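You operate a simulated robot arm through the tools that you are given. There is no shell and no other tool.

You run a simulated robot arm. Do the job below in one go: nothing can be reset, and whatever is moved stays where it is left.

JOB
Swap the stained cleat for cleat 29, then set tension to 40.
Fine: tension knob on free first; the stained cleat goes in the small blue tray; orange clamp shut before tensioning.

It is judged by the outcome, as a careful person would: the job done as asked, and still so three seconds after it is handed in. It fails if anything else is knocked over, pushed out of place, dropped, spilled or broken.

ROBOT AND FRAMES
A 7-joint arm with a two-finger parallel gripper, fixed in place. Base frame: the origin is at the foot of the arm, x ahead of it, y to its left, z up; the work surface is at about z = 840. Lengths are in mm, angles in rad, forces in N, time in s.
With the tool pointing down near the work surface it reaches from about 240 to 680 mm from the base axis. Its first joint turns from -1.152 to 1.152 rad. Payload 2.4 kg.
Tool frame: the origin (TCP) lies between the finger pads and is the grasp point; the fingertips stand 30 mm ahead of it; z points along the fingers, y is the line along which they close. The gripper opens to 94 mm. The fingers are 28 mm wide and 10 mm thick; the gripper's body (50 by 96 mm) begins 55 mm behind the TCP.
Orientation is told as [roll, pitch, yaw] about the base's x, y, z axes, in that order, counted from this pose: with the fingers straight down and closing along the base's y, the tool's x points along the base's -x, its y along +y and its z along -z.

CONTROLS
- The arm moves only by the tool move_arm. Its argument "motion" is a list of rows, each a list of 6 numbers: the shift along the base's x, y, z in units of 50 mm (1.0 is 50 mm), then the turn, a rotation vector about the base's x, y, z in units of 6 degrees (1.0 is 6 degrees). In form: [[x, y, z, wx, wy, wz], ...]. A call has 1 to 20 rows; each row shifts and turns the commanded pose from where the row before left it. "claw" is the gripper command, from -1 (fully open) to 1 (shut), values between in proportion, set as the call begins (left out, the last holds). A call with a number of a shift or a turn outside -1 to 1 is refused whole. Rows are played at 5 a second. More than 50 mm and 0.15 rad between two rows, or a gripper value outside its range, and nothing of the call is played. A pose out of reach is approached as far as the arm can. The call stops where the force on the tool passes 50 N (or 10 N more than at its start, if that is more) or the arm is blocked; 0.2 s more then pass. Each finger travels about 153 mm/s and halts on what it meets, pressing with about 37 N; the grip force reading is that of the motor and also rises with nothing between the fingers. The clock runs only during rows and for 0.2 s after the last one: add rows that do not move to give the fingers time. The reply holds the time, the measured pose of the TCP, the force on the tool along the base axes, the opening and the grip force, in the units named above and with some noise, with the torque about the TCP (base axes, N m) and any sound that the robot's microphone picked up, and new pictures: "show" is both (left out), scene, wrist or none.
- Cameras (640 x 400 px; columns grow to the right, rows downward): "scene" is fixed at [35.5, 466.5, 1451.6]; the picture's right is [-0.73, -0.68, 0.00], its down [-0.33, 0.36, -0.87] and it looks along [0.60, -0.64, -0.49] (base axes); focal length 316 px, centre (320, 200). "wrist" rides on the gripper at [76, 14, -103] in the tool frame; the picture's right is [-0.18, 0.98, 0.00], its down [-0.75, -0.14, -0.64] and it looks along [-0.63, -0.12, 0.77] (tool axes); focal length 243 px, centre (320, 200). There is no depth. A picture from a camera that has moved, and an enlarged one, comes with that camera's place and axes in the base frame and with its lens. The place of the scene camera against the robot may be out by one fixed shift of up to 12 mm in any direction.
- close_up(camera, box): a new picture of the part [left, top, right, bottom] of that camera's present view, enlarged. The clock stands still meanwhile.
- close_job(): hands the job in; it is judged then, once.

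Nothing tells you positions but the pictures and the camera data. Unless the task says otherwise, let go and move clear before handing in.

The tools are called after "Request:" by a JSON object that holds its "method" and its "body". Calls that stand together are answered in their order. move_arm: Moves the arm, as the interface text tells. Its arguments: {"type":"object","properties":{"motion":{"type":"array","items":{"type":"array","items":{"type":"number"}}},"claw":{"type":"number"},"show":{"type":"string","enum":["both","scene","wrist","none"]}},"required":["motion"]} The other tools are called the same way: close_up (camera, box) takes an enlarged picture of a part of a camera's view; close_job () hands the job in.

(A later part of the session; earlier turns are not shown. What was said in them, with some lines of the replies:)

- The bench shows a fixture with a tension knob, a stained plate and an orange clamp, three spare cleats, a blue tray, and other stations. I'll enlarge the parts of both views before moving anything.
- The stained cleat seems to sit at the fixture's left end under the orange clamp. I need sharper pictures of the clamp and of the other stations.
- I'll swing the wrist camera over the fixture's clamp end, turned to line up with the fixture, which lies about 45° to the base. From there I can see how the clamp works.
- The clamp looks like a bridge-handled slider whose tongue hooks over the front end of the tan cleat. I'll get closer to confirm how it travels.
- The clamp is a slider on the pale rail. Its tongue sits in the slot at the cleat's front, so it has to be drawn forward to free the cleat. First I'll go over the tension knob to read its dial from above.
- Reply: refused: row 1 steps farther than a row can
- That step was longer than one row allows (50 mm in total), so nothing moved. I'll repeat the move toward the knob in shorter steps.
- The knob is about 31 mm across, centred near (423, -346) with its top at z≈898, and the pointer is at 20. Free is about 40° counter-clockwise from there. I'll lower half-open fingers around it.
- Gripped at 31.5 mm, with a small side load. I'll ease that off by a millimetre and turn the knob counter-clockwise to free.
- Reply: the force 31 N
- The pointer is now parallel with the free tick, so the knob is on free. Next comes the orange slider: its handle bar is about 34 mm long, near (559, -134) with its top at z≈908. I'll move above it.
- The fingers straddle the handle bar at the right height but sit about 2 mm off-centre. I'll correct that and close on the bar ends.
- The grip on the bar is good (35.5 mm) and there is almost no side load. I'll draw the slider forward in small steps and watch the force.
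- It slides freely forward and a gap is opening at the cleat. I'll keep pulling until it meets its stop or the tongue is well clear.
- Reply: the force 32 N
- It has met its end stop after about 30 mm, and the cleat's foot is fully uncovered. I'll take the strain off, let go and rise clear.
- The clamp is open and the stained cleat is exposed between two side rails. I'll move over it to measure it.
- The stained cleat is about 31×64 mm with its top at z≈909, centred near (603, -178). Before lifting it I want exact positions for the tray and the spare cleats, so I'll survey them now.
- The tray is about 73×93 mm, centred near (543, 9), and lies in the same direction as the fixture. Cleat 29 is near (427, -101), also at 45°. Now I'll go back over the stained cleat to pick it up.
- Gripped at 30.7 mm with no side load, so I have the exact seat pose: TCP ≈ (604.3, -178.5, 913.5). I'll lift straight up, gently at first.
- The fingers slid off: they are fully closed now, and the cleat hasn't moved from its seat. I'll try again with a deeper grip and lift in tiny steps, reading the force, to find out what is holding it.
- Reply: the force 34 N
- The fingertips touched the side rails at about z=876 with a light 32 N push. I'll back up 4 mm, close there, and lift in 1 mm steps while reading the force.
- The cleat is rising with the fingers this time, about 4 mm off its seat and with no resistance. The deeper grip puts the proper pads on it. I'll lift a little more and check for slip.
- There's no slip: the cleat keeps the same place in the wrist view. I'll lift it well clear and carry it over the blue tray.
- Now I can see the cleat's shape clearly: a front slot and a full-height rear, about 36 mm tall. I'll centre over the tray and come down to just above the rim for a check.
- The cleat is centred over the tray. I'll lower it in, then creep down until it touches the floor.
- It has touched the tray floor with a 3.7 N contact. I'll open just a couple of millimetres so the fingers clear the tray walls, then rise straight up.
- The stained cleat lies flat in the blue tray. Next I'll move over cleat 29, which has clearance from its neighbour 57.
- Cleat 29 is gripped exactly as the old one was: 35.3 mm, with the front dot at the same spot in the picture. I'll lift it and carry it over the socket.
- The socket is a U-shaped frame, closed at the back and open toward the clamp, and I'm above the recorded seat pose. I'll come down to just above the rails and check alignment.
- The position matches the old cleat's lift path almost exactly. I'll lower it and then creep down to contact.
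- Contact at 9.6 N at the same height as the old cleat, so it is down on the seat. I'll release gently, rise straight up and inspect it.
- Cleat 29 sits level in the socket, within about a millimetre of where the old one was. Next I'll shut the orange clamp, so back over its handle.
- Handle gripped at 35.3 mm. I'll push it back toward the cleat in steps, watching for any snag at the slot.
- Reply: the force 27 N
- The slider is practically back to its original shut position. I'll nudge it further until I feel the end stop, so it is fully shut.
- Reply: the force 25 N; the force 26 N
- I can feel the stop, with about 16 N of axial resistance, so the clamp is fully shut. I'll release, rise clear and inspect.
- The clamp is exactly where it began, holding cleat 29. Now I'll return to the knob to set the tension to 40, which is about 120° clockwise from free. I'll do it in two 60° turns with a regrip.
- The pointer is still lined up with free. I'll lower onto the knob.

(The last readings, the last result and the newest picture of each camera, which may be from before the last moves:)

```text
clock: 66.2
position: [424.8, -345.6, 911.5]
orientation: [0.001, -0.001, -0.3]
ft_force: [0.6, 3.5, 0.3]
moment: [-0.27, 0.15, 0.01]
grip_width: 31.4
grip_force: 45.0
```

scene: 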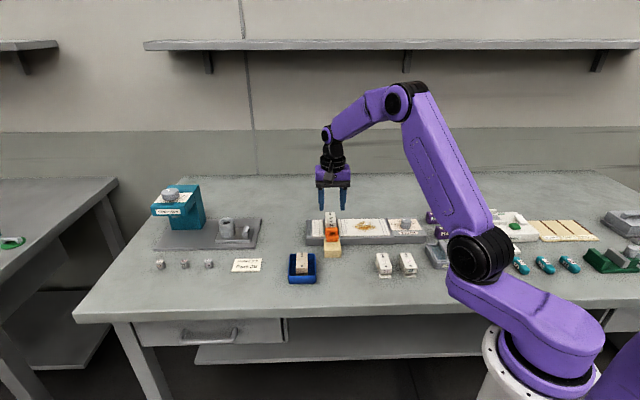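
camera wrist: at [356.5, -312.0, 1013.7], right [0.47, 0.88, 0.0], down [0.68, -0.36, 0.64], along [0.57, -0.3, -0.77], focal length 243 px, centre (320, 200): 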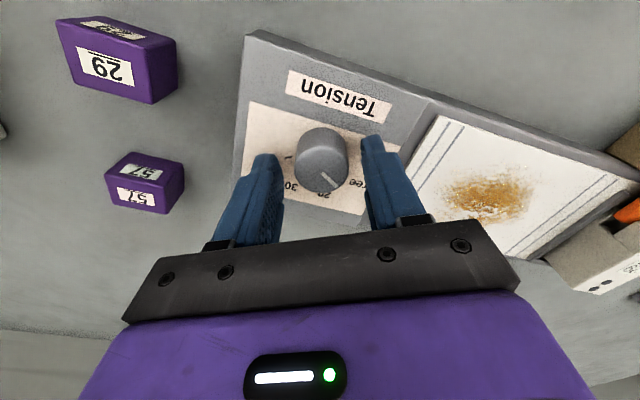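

The grip is centred. I'll turn 60° clockwise.

Request:
{"method": "move_arm", "body": {"motion": [[0, 0, 0, 0, 0, -1], [0, 0, 0, 0, 0, -1], [0, 0, 0, 0, 0, -1], [0, 0, 0, 0, 0, -1], [0, 0, 0, 0, 0, -1], [0, 0, 0, 0, 0, -1], [0, 0, 0, 0, 0, -1], [0, 0, 0, 0, 0, -1], [0, 0, 0, 0, 0, -1], [0, 0, 0, 0, 0, -1], [0, 0, 0, 0, 0, 0]], "show": "wrist"}}

Request:
{"method": "close_up", "body": {"camera": "wrist", "box": [240, 100, 420, 220]}}

```text
clock: 68.6
position: [423.6, -347.9, 911.9]
orientation: [-0.002, 0.002, -1.353]
ft_force: [-27.0, -3.0, 14.2]
moment: [-0.74, 0.16, 0.05]
grip_width: 31.4
grip_force: 45.4
camera wrist: at [422.6, -271.3, 1014.5], right [1.0, 0.03, 0.0], down [0.03, -0.77, 0.64], along [0.02, -0.64, -0.77], focal length 243 px, centre (320, 200)
```

wrist: 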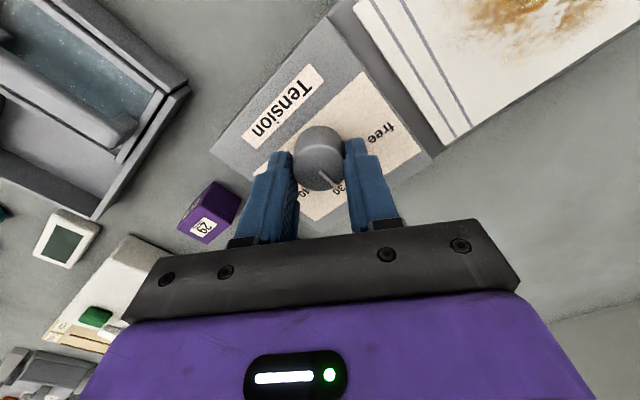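

```text
3.33 times, centred on (330, 160) of wrist
camera zoom: at [422.6, -271.3, 1014.5], right [1.0, 0.03, 0.0], down [0.03, -0.77, 0.64], along [0.02, -0.64, -0.77], focal length 809 px, centre (287, 333)
```

zoom: 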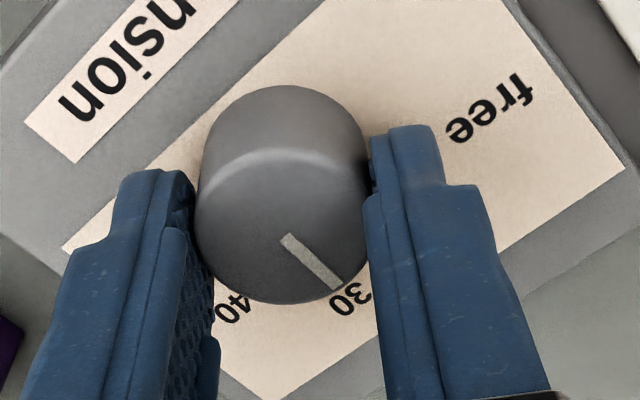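

The knob followed to midway between 20 and 30. I'll let go, rise a little, turn the hand back and take a fresh grip.

Request:
{"method": "move_arm", "body": {"motion": [[0, 0, 0, 0, 0, 0], [0, 0, 0, 0, 0, 0], [0, 0, 0.5, 0, 0, 0], [0, 0, 0.5, 0, 0, 0.5], [0, 0, 0, 0, 0, 1], [0, 0, 0, 0, 0, 1], [0, 0, 0, 0, 0, 1], [0, 0, 0, 0, 0, 1], [0, 0, 0, 0, 0, 1], [0, 0, 0, 0, 0, 1], [0, 0, 0, 0, 0, 1], [0, 0, 0, 0, 0, 1], [0, 0, 0, 0, 0, 1], [0, 0, 0, 0, 0, 0.5], [0, 0, 0, 0, 0, 0]], "claw": -0.06, "show": "wrist"}}

Request:
{"method": "close_up", "body": {"camera": "wrist", "box": [260, 70, 400, 180]}}

Request:
{"method": "close_up", "body": {"camera": "scene", "box": [385, 210, 425, 240]}}

```text
clock: 71.8
position: [424.7, -345.0, 961.4]
orientation: [0.001, 0.001, -0.302]
ft_force: [-0.1, 0.5, 0.0]
moment: [-0.01, 0.0, 0.04]
grip_width: 49.7
grip_force: 0.1
camera wrist: at [357.5, -310.2, 1064.1], right [0.47, 0.88, 0.0], down [0.68, -0.36, 0.64], along [0.57, -0.3, -0.77], focal length 243 px, centre (320, 200)
```

wrist: 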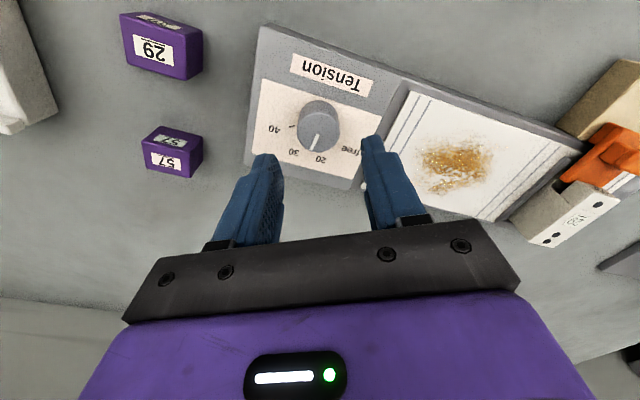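

```text
3.64 times, centred on (330, 125) of wrist
camera zoom: at [357.5, -310.2, 1064.1], right [0.47, 0.88, 0.0], down [0.68, -0.36, 0.64], along [0.57, -0.3, -0.77], focal length 882 px, centre (284, 473)
```

zoom: 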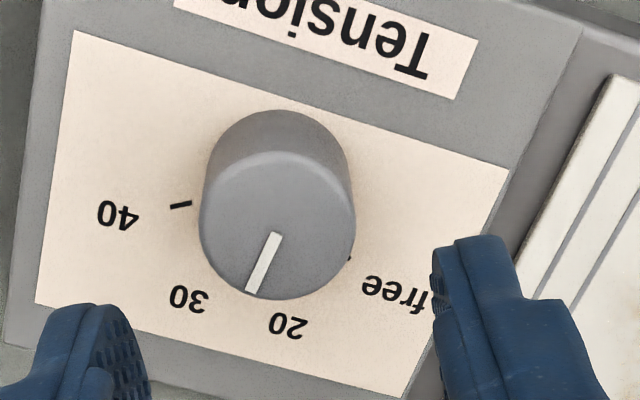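

```text
13.33 times, centred on (405, 225) of scene
camera zoom: at [35.5, 466.5, 1451.6], right [-0.73, -0.68, 0.0], down [-0.33, 0.36, -0.87], along [0.6, -0.64, -0.49], focal length 4218 px, centre (-813, -133)
```

zoom: 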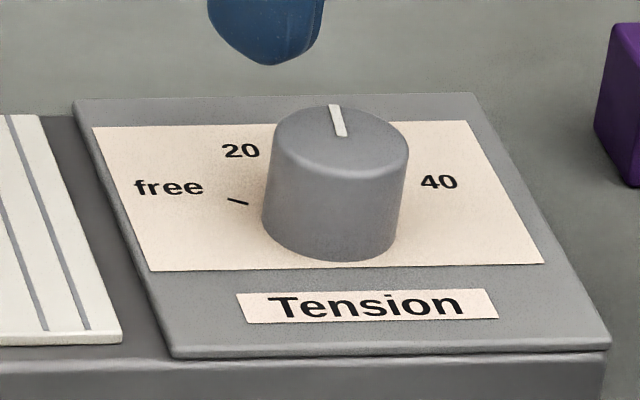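

The pointer now reads about midway between 20 and 30, around -51°. About 54° more brings it to 40 (-105°). I'll re-centre slightly in x and take the second grip.

Request:
{"method": "move_arm", "body": {"motion": [[-0.03, 0, -0.5, 0, 0, 0], [0, 0, -0.48, 0, 0, 0], [0, 0, 0, 0, 0, 0]], "claw": -0.06, "show": "wrist"}}

Request:
{"method": "close_up", "body": {"camera": "wrist", "box": [240, 100, 420, 220]}}

Request:
{"method": "move_arm", "body": {"motion": [[0, 0, 0, 0, 0, 0], [0, 0, 0, 0, 0, 0], [0, 0, 0, 0, 0, 0]], "claw": 1, "show": "wrist"}}

Request:
{"method": "close_up", "body": {"camera": "wrist", "box": [240, 100, 420, 220]}}

```text
clock: 72.6
position: [424.7, -347.9, 912.8]
orientation: [0.0, 0.001, -0.303]
ft_force: [0.3, 0.2, 0.5]
moment: [0.02, 0.02, 0.02]
grip_width: 49.6
grip_force: 0.0
camera wrist: at [357.8, -313.0, 1015.2], right [0.47, 0.88, 0.0], down [0.68, -0.36, 0.64], along [0.57, -0.3, -0.77], focal length 243 px, centre (320, 200)
```

wrist: 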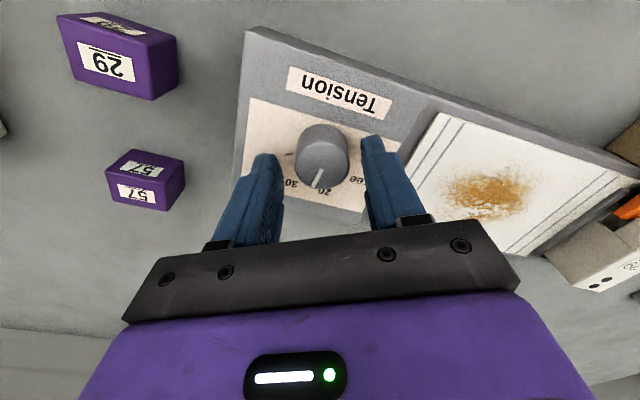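

```text
3.33 times, centred on (330, 160) of wrist
camera zoom: at [357.8, -313.0, 1015.2], right [0.47, 0.88, 0.0], down [0.68, -0.36, 0.64], along [0.57, -0.3, -0.77], focal length 809 px, centre (287, 333)
```

zoom: 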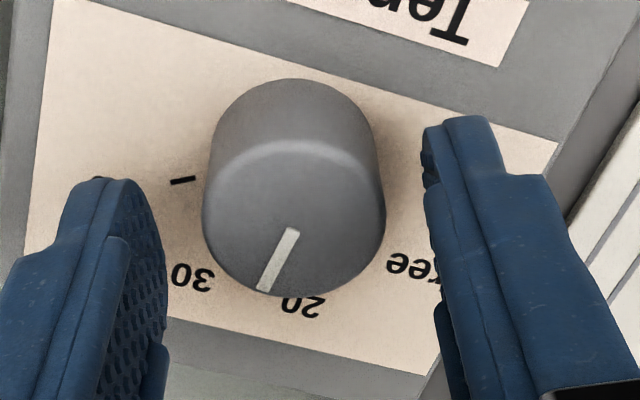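

```text
clock: 73.4
position: [425.3, -347.0, 913.8]
orientation: [0.001, 0.003, -0.3]
ft_force: [4.5, 10.6, -1.7]
moment: [-0.07, 0.07, 0.0]
grip_width: 31.3
grip_force: 45.6
camera wrist: at [358.4, -311.7, 1015.3], right [0.47, 0.88, 0.0], down [0.68, -0.36, 0.64], along [0.57, -0.3, -0.77], focal length 243 px, centre (320, 200)
```

wrist: 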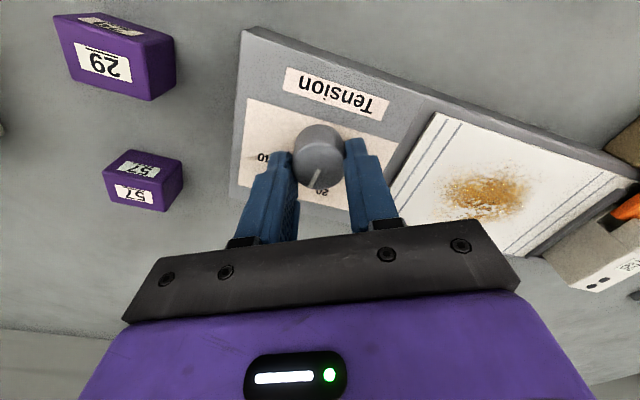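

```text
3.33 times, centred on (330, 160) of wrist
camera zoom: at [358.4, -311.7, 1015.3], right [0.47, 0.88, 0.0], down [0.68, -0.36, 0.64], along [0.57, -0.3, -0.77], focal length 809 px, centre (287, 333)
```

zoom: 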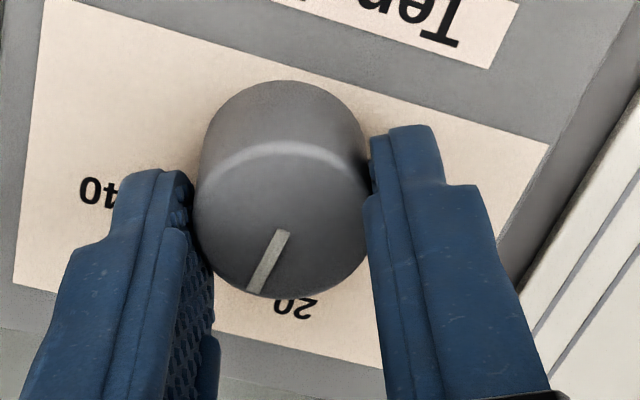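

The hand sits about 3 mm off the knob axis. I'll reopen, re-centre and close again so the turn is true.

Request:
{"method": "move_arm", "body": {"motion": [[0, 0, 0, 0, 0, 0], [0, 0, 0, 0, 0, 0], [-0.05, 0.03, 0, 0, 0, 0], [0, 0, 0, 0, 0, 0]], "claw": -0.06, "show": "none"}}

Request:
{"method": "close_up", "body": {"camera": "wrist", "box": [240, 100, 420, 220]}}

Request:
{"method": "move_arm", "body": {"motion": [[0, 0, 0, 0, 0, 0], [0, 0, 0, 0, 0, 0], [0, 0, 0, 0, 0, 0]], "claw": 1, "show": "none"}}

Request:
{"method": "close_up", "body": {"camera": "wrist", "box": [240, 100, 420, 220]}}

```text
clock: 74.4
position: [422.6, -344.5, 913.0]
orientation: [0.001, 0.0, -0.302]
ft_force: [-0.2, 0.2, -0.2]
moment: [-0.02, -0.02, -0.03]
grip_width: 49.7
grip_force: 0.1
```

```text
3.33 times, centred on (330, 160) of wrist
camera zoom: at [355.1, -310.9, 1015.9], right [0.47, 0.88, 0.0], down [0.68, -0.36, 0.64], along [0.57, -0.3, -0.77], focal length 809 px, centre (287, 333)
```

zoom: 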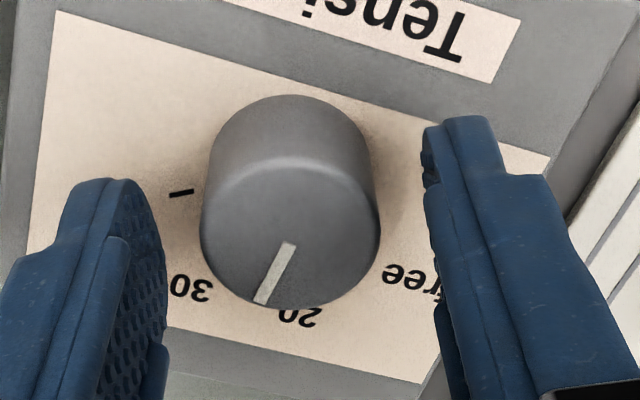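

```text
clock: 75.2
position: [422.5, -344.3, 913.2]
orientation: [0.002, 0.0, -0.302]
ft_force: [0.1, 1.6, 2.4]
moment: [0.33, 0.05, 0.0]
grip_width: 31.3
grip_force: 45.1
```

```text
3.33 times, centred on (330, 160) of wrist
camera zoom: at [355.2, -310.6, 1015.9], right [0.47, 0.88, 0.0], down [0.68, -0.36, 0.64], along [0.57, -0.3, -0.77], focal length 809 px, centre (287, 333)
```

zoom: 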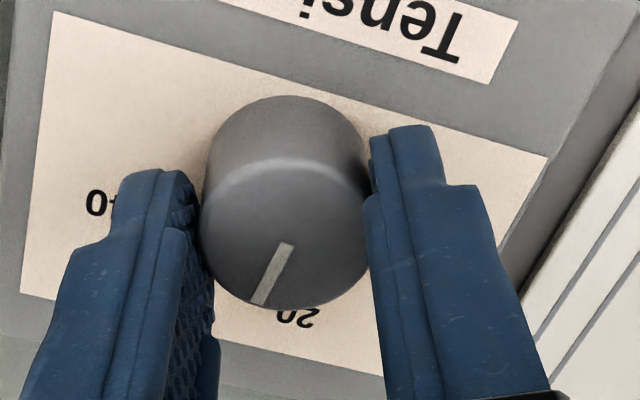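

Centred now, with almost no side load. The pointer is at about -51°, so I'll turn 54° clockwise to 40.

Request:
{"method": "move_arm", "body": {"motion": [[0, 0, 0, 0, 0, -1], [0, 0, 0, 0, 0, -1], [0, 0, 0, 0, 0, -1], [0, 0, 0, 0, 0, -1], [0, 0, 0, 0, 0, -1], [0, 0, 0, 0, 0, -1], [0, 0, 0, 0, 0, -1], [0, 0, 0, 0, 0, -1], [0, 0, 0, 0, 0, -1], [0, 0, 0, 0, 0, 0]], "show": "wrist"}}

Request:
{"method": "close_up", "body": {"camera": "wrist", "box": [240, 100, 420, 220]}}

Request:
{"method": "close_up", "body": {"camera": "scene", "box": [385, 210, 425, 240]}}

```text
clock: 77.4
position: [423.4, -344.7, 912.4]
orientation: [0.001, -0.007, -1.242]
ft_force: [11.9, -2.2, 20.4]
moment: [-0.8, -0.31, 0.56]
grip_width: 31.4
grip_force: 45.2
camera wrist: at [412.8, -268.7, 1015.4], right [0.99, 0.14, 0.0], down [0.11, -0.76, 0.65], along [0.09, -0.64, -0.76], focal length 243 px, centre (320, 200)
```

wrist: 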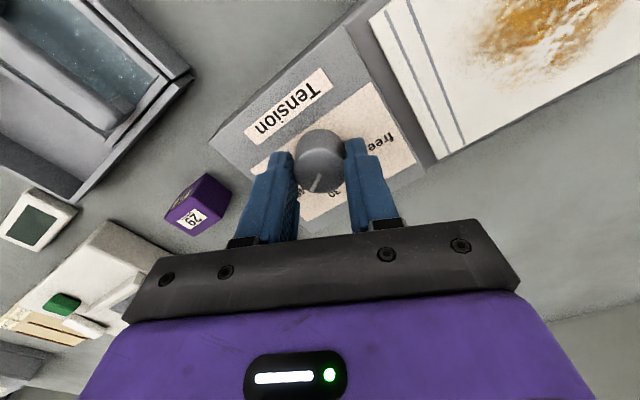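

```text
3.33 times, centred on (330, 160) of wrist
camera zoom: at [412.8, -268.7, 1015.4], right [0.99, 0.14, 0.0], down [0.11, -0.76, 0.65], along [0.09, -0.64, -0.76], focal length 809 px, centre (287, 333)
```

zoom: 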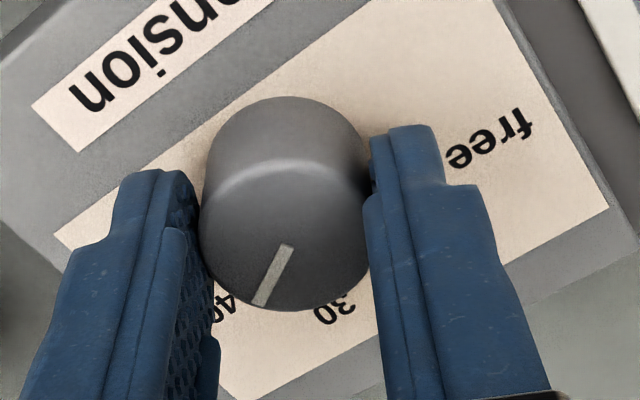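

```text
13.33 times, centred on (405, 225) of scene
camera zoom: at [35.5, 466.7, 1451.5], right [-0.73, -0.68, 0.0], down [-0.33, 0.36, -0.87], along [0.6, -0.64, -0.49], focal length 4218 px, centre (-813, -133)
```

zoom: 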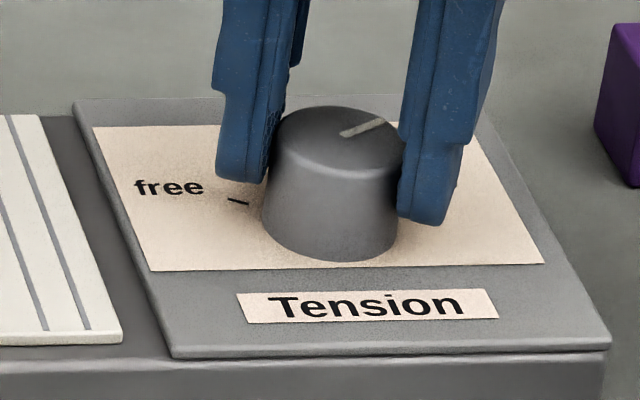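

Request:
{"method": "move_arm", "body": {"motion": [[0, 0, 0, 0, 0, 0], [0, 0, 0, 0, 0, 0], [0, 0, 0.6, 0, 0, 0], [0, 0, 0.9, 0, 0, 0.5], [0, 0, 0.3, 0, 0, 1], [0, 0, 0, 0, 0, 1], [0, 0, 0, 0, 0, 1], [0, 0, 0, 0, 0, 1], [0, 0, 0, 0, 0, 1], [0, 0, 0, 0, 0, 1], [0, 0, 0, 0, 0, 1], [0, 0, 0, 0, 0, 1], [0, 0, 0, 0, 0, 0.5], [0, 0, 0, 0, 0, 0]], "claw": -0.06, "show": "both"}}

Request:
{"method": "close_up", "body": {"camera": "wrist", "box": [260, 60, 400, 170]}}

Request:
{"method": "close_up", "body": {"camera": "scene", "box": [385, 210, 425, 240]}}

```text
clock: 80.4
position: [421.4, -344.2, 1003.0]
orientation: [0.0, -0.001, -0.299]
ft_force: [0.5, 0.5, -0.2]
moment: [-0.02, -0.01, 0.0]
grip_width: 49.8
grip_force: 0.1
camera wrist: at [353.3, -309.3, 1105.3], right [0.47, 0.88, 0.0], down [0.68, -0.36, 0.64], along [0.57, -0.3, -0.77], focal length 243 px, centre (320, 200)
```

scene: 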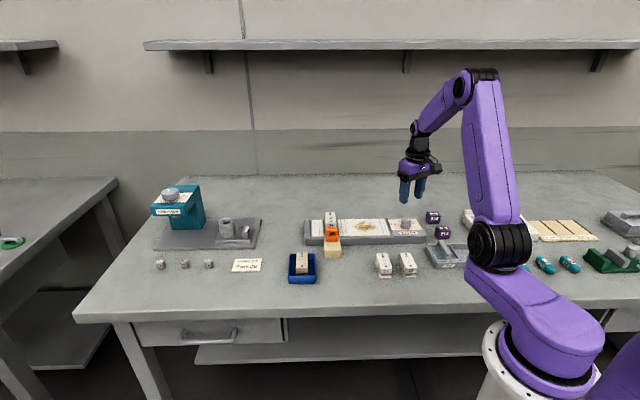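
wrist: 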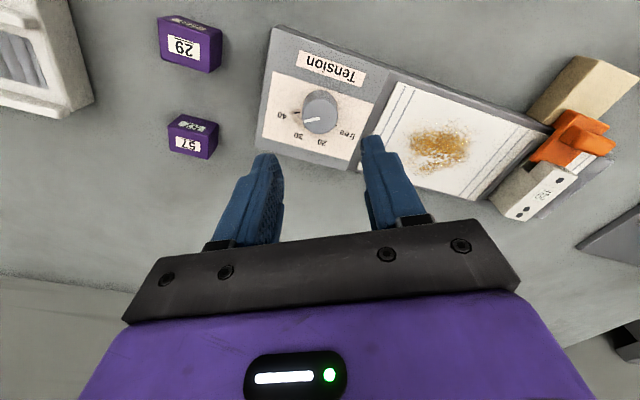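

```text
3.64 times, centred on (330, 115) of wrist
camera zoom: at [353.3, -309.3, 1105.3], right [0.47, 0.88, 0.0], down [0.68, -0.36, 0.64], along [0.57, -0.3, -0.77], focal length 882 px, centre (284, 509)
```

zoom: 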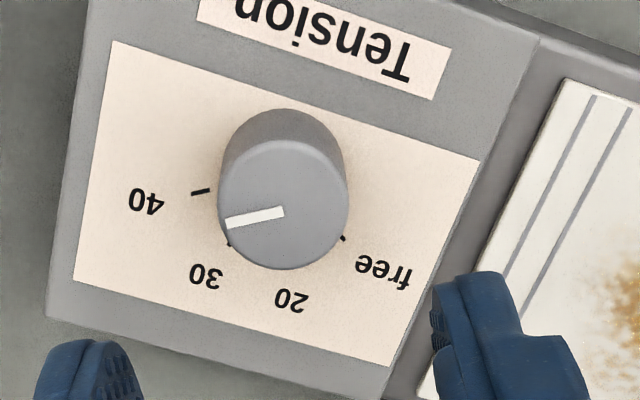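

```text
13.33 times, centred on (405, 225) of scene
camera zoom: at [35.5, 466.5, 1451.6], right [-0.73, -0.68, 0.0], down [-0.33, 0.36, -0.87], along [0.6, -0.64, -0.49], focal length 4218 px, centre (-813, -133)
```

zoom: 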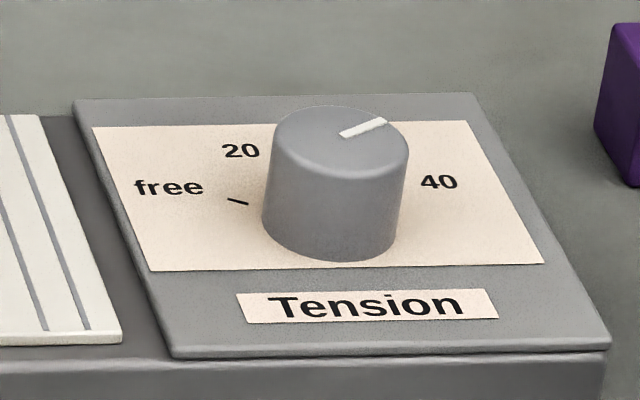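

The pointer is parallel with the 40 tick, both about -104.5°, so the tension is set. I'll raise the arm clear and do a last check of everything.

Request:
{"method": "move_arm", "body": {"motion": [[-0.4, 0.3, 0.7, 0, 0, 0], [-0.5, 0.4, 0.7, 0, 0, 0], [-0.5, 0.4, 0.6, 0, 0, 0], [0, 0, 0, 0, 0, 0], [0, 0, 0, 0, 0, 0], [0, 0, 0, 0, 0, 0]], "claw": -0.06, "show": "both"}}

Request:
{"method": "close_up", "body": {"camera": "scene", "box": [280, 200, 460, 300]}}

Request:
{"method": "close_up", "body": {"camera": "scene", "box": [315, 205, 350, 262]}}

Request:
{"method": "close_up", "body": {"camera": "wrist", "box": [300, 40, 480, 160]}}

```text
clock: 81.8
position: [348.4, -284.8, 1104.0]
orientation: [-0.001, 0.002, -0.302]
ft_force: [0.2, 0.1, -0.5]
moment: [-0.02, 0.02, 0.02]
grip_width: 49.9
grip_force: 0.0
camera wrist: at [281.5, -250.0, 1205.6], right [0.47, 0.88, 0.0], down [0.68, -0.36, 0.64], along [0.57, -0.3, -0.77], focal length 243 px, centre (320, 200)
```

scene: 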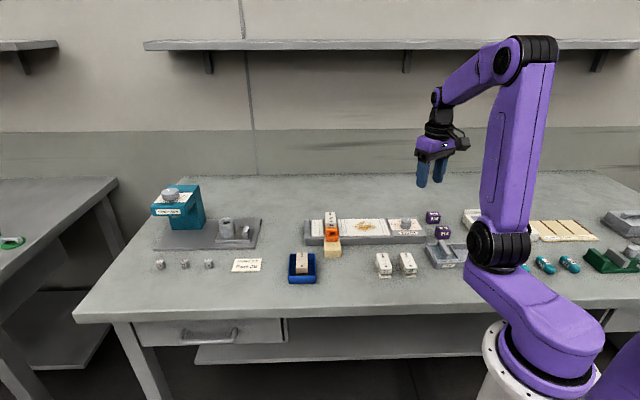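
wrist: 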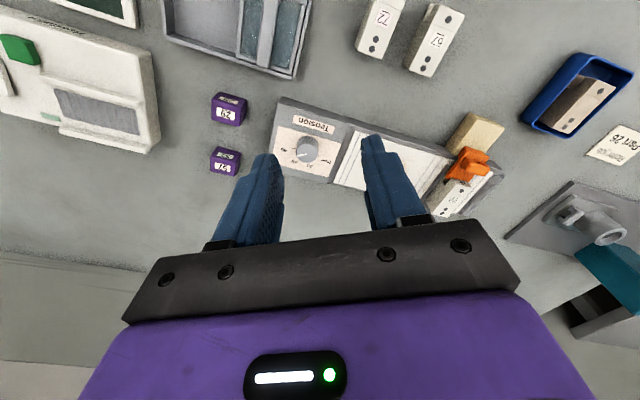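

```text
3.56 times, centred on (370, 250) of scene
camera zoom: at [35.5, 466.5, 1451.6], right [-0.73, -0.68, 0.0], down [-0.33, 0.36, -0.87], along [0.6, -0.64, -0.49], focal length 1125 px, centre (142, 22)
```

zoom: 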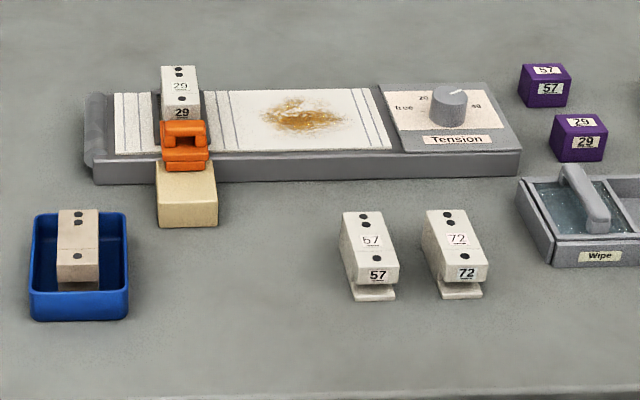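

```text
7.02 times, centred on (332, 234) of scene
camera zoom: at [35.5, 466.5, 1451.6], right [-0.73, -0.68, 0.0], down [-0.33, 0.36, -0.87], along [0.6, -0.64, -0.49], focal length 2220 px, centre (232, -35)
```

zoom: 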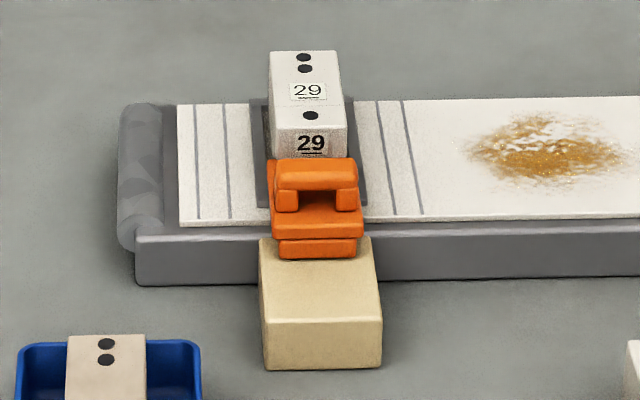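

```text
3.33 times, centred on (390, 100) of wrist
camera zoom: at [281.5, -250.0, 1205.6], right [0.47, 0.88, 0.0], down [0.68, -0.36, 0.64], along [0.57, -0.3, -0.77], focal length 809 px, centre (87, 533)
```

zoom: 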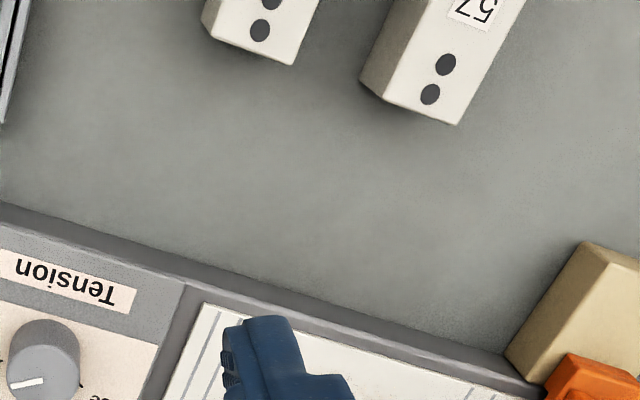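

Last checks before handing in:
- **Cleat 29:** it's in the fixture with the orange clamp shut over it.
- **Tension:** the pointer is on 40, and the tension roller at the fixture's left end has moved outward to match.
- **Stained cleat:** it's flat in the small blue tray.
- **Everything else:** cleats 57 and 72 and the other objects are where they were, and the arm is clear.

I'm handing the job in.

Request:
{"method": "close_job", "body": {}}

```text
The job is handed in.
```

The job is done and handed in. Cleat 29 has replaced the stained cleat, and the tension is set to 40.

- **Order:** I turned the tension knob from 20 to free before opening the clamp. The orange clamp was shut again before I tensioned.
- **Stained cleat:** it is lying flat in the small blue tray. On my first try at lifting it, the fingers slid off. It stayed in its seat, and a deeper grip brought it out cleanly.
- **Cleat 29:** it sits within about a millimetre of where the old one was, and the clamp is pushed fully home against its stop.
- **Tension:** the pointer lines up with the 40 mark to within about 2°, and the roller at the fixture's left end has moved outward since the knob was turned up.

In the last pictures nothing else had moved, and the arm is clear. While lining up on the stained cleat, the fingertips pressed on the socket's side rails with about 33 N; I saw no mark or movement from it.
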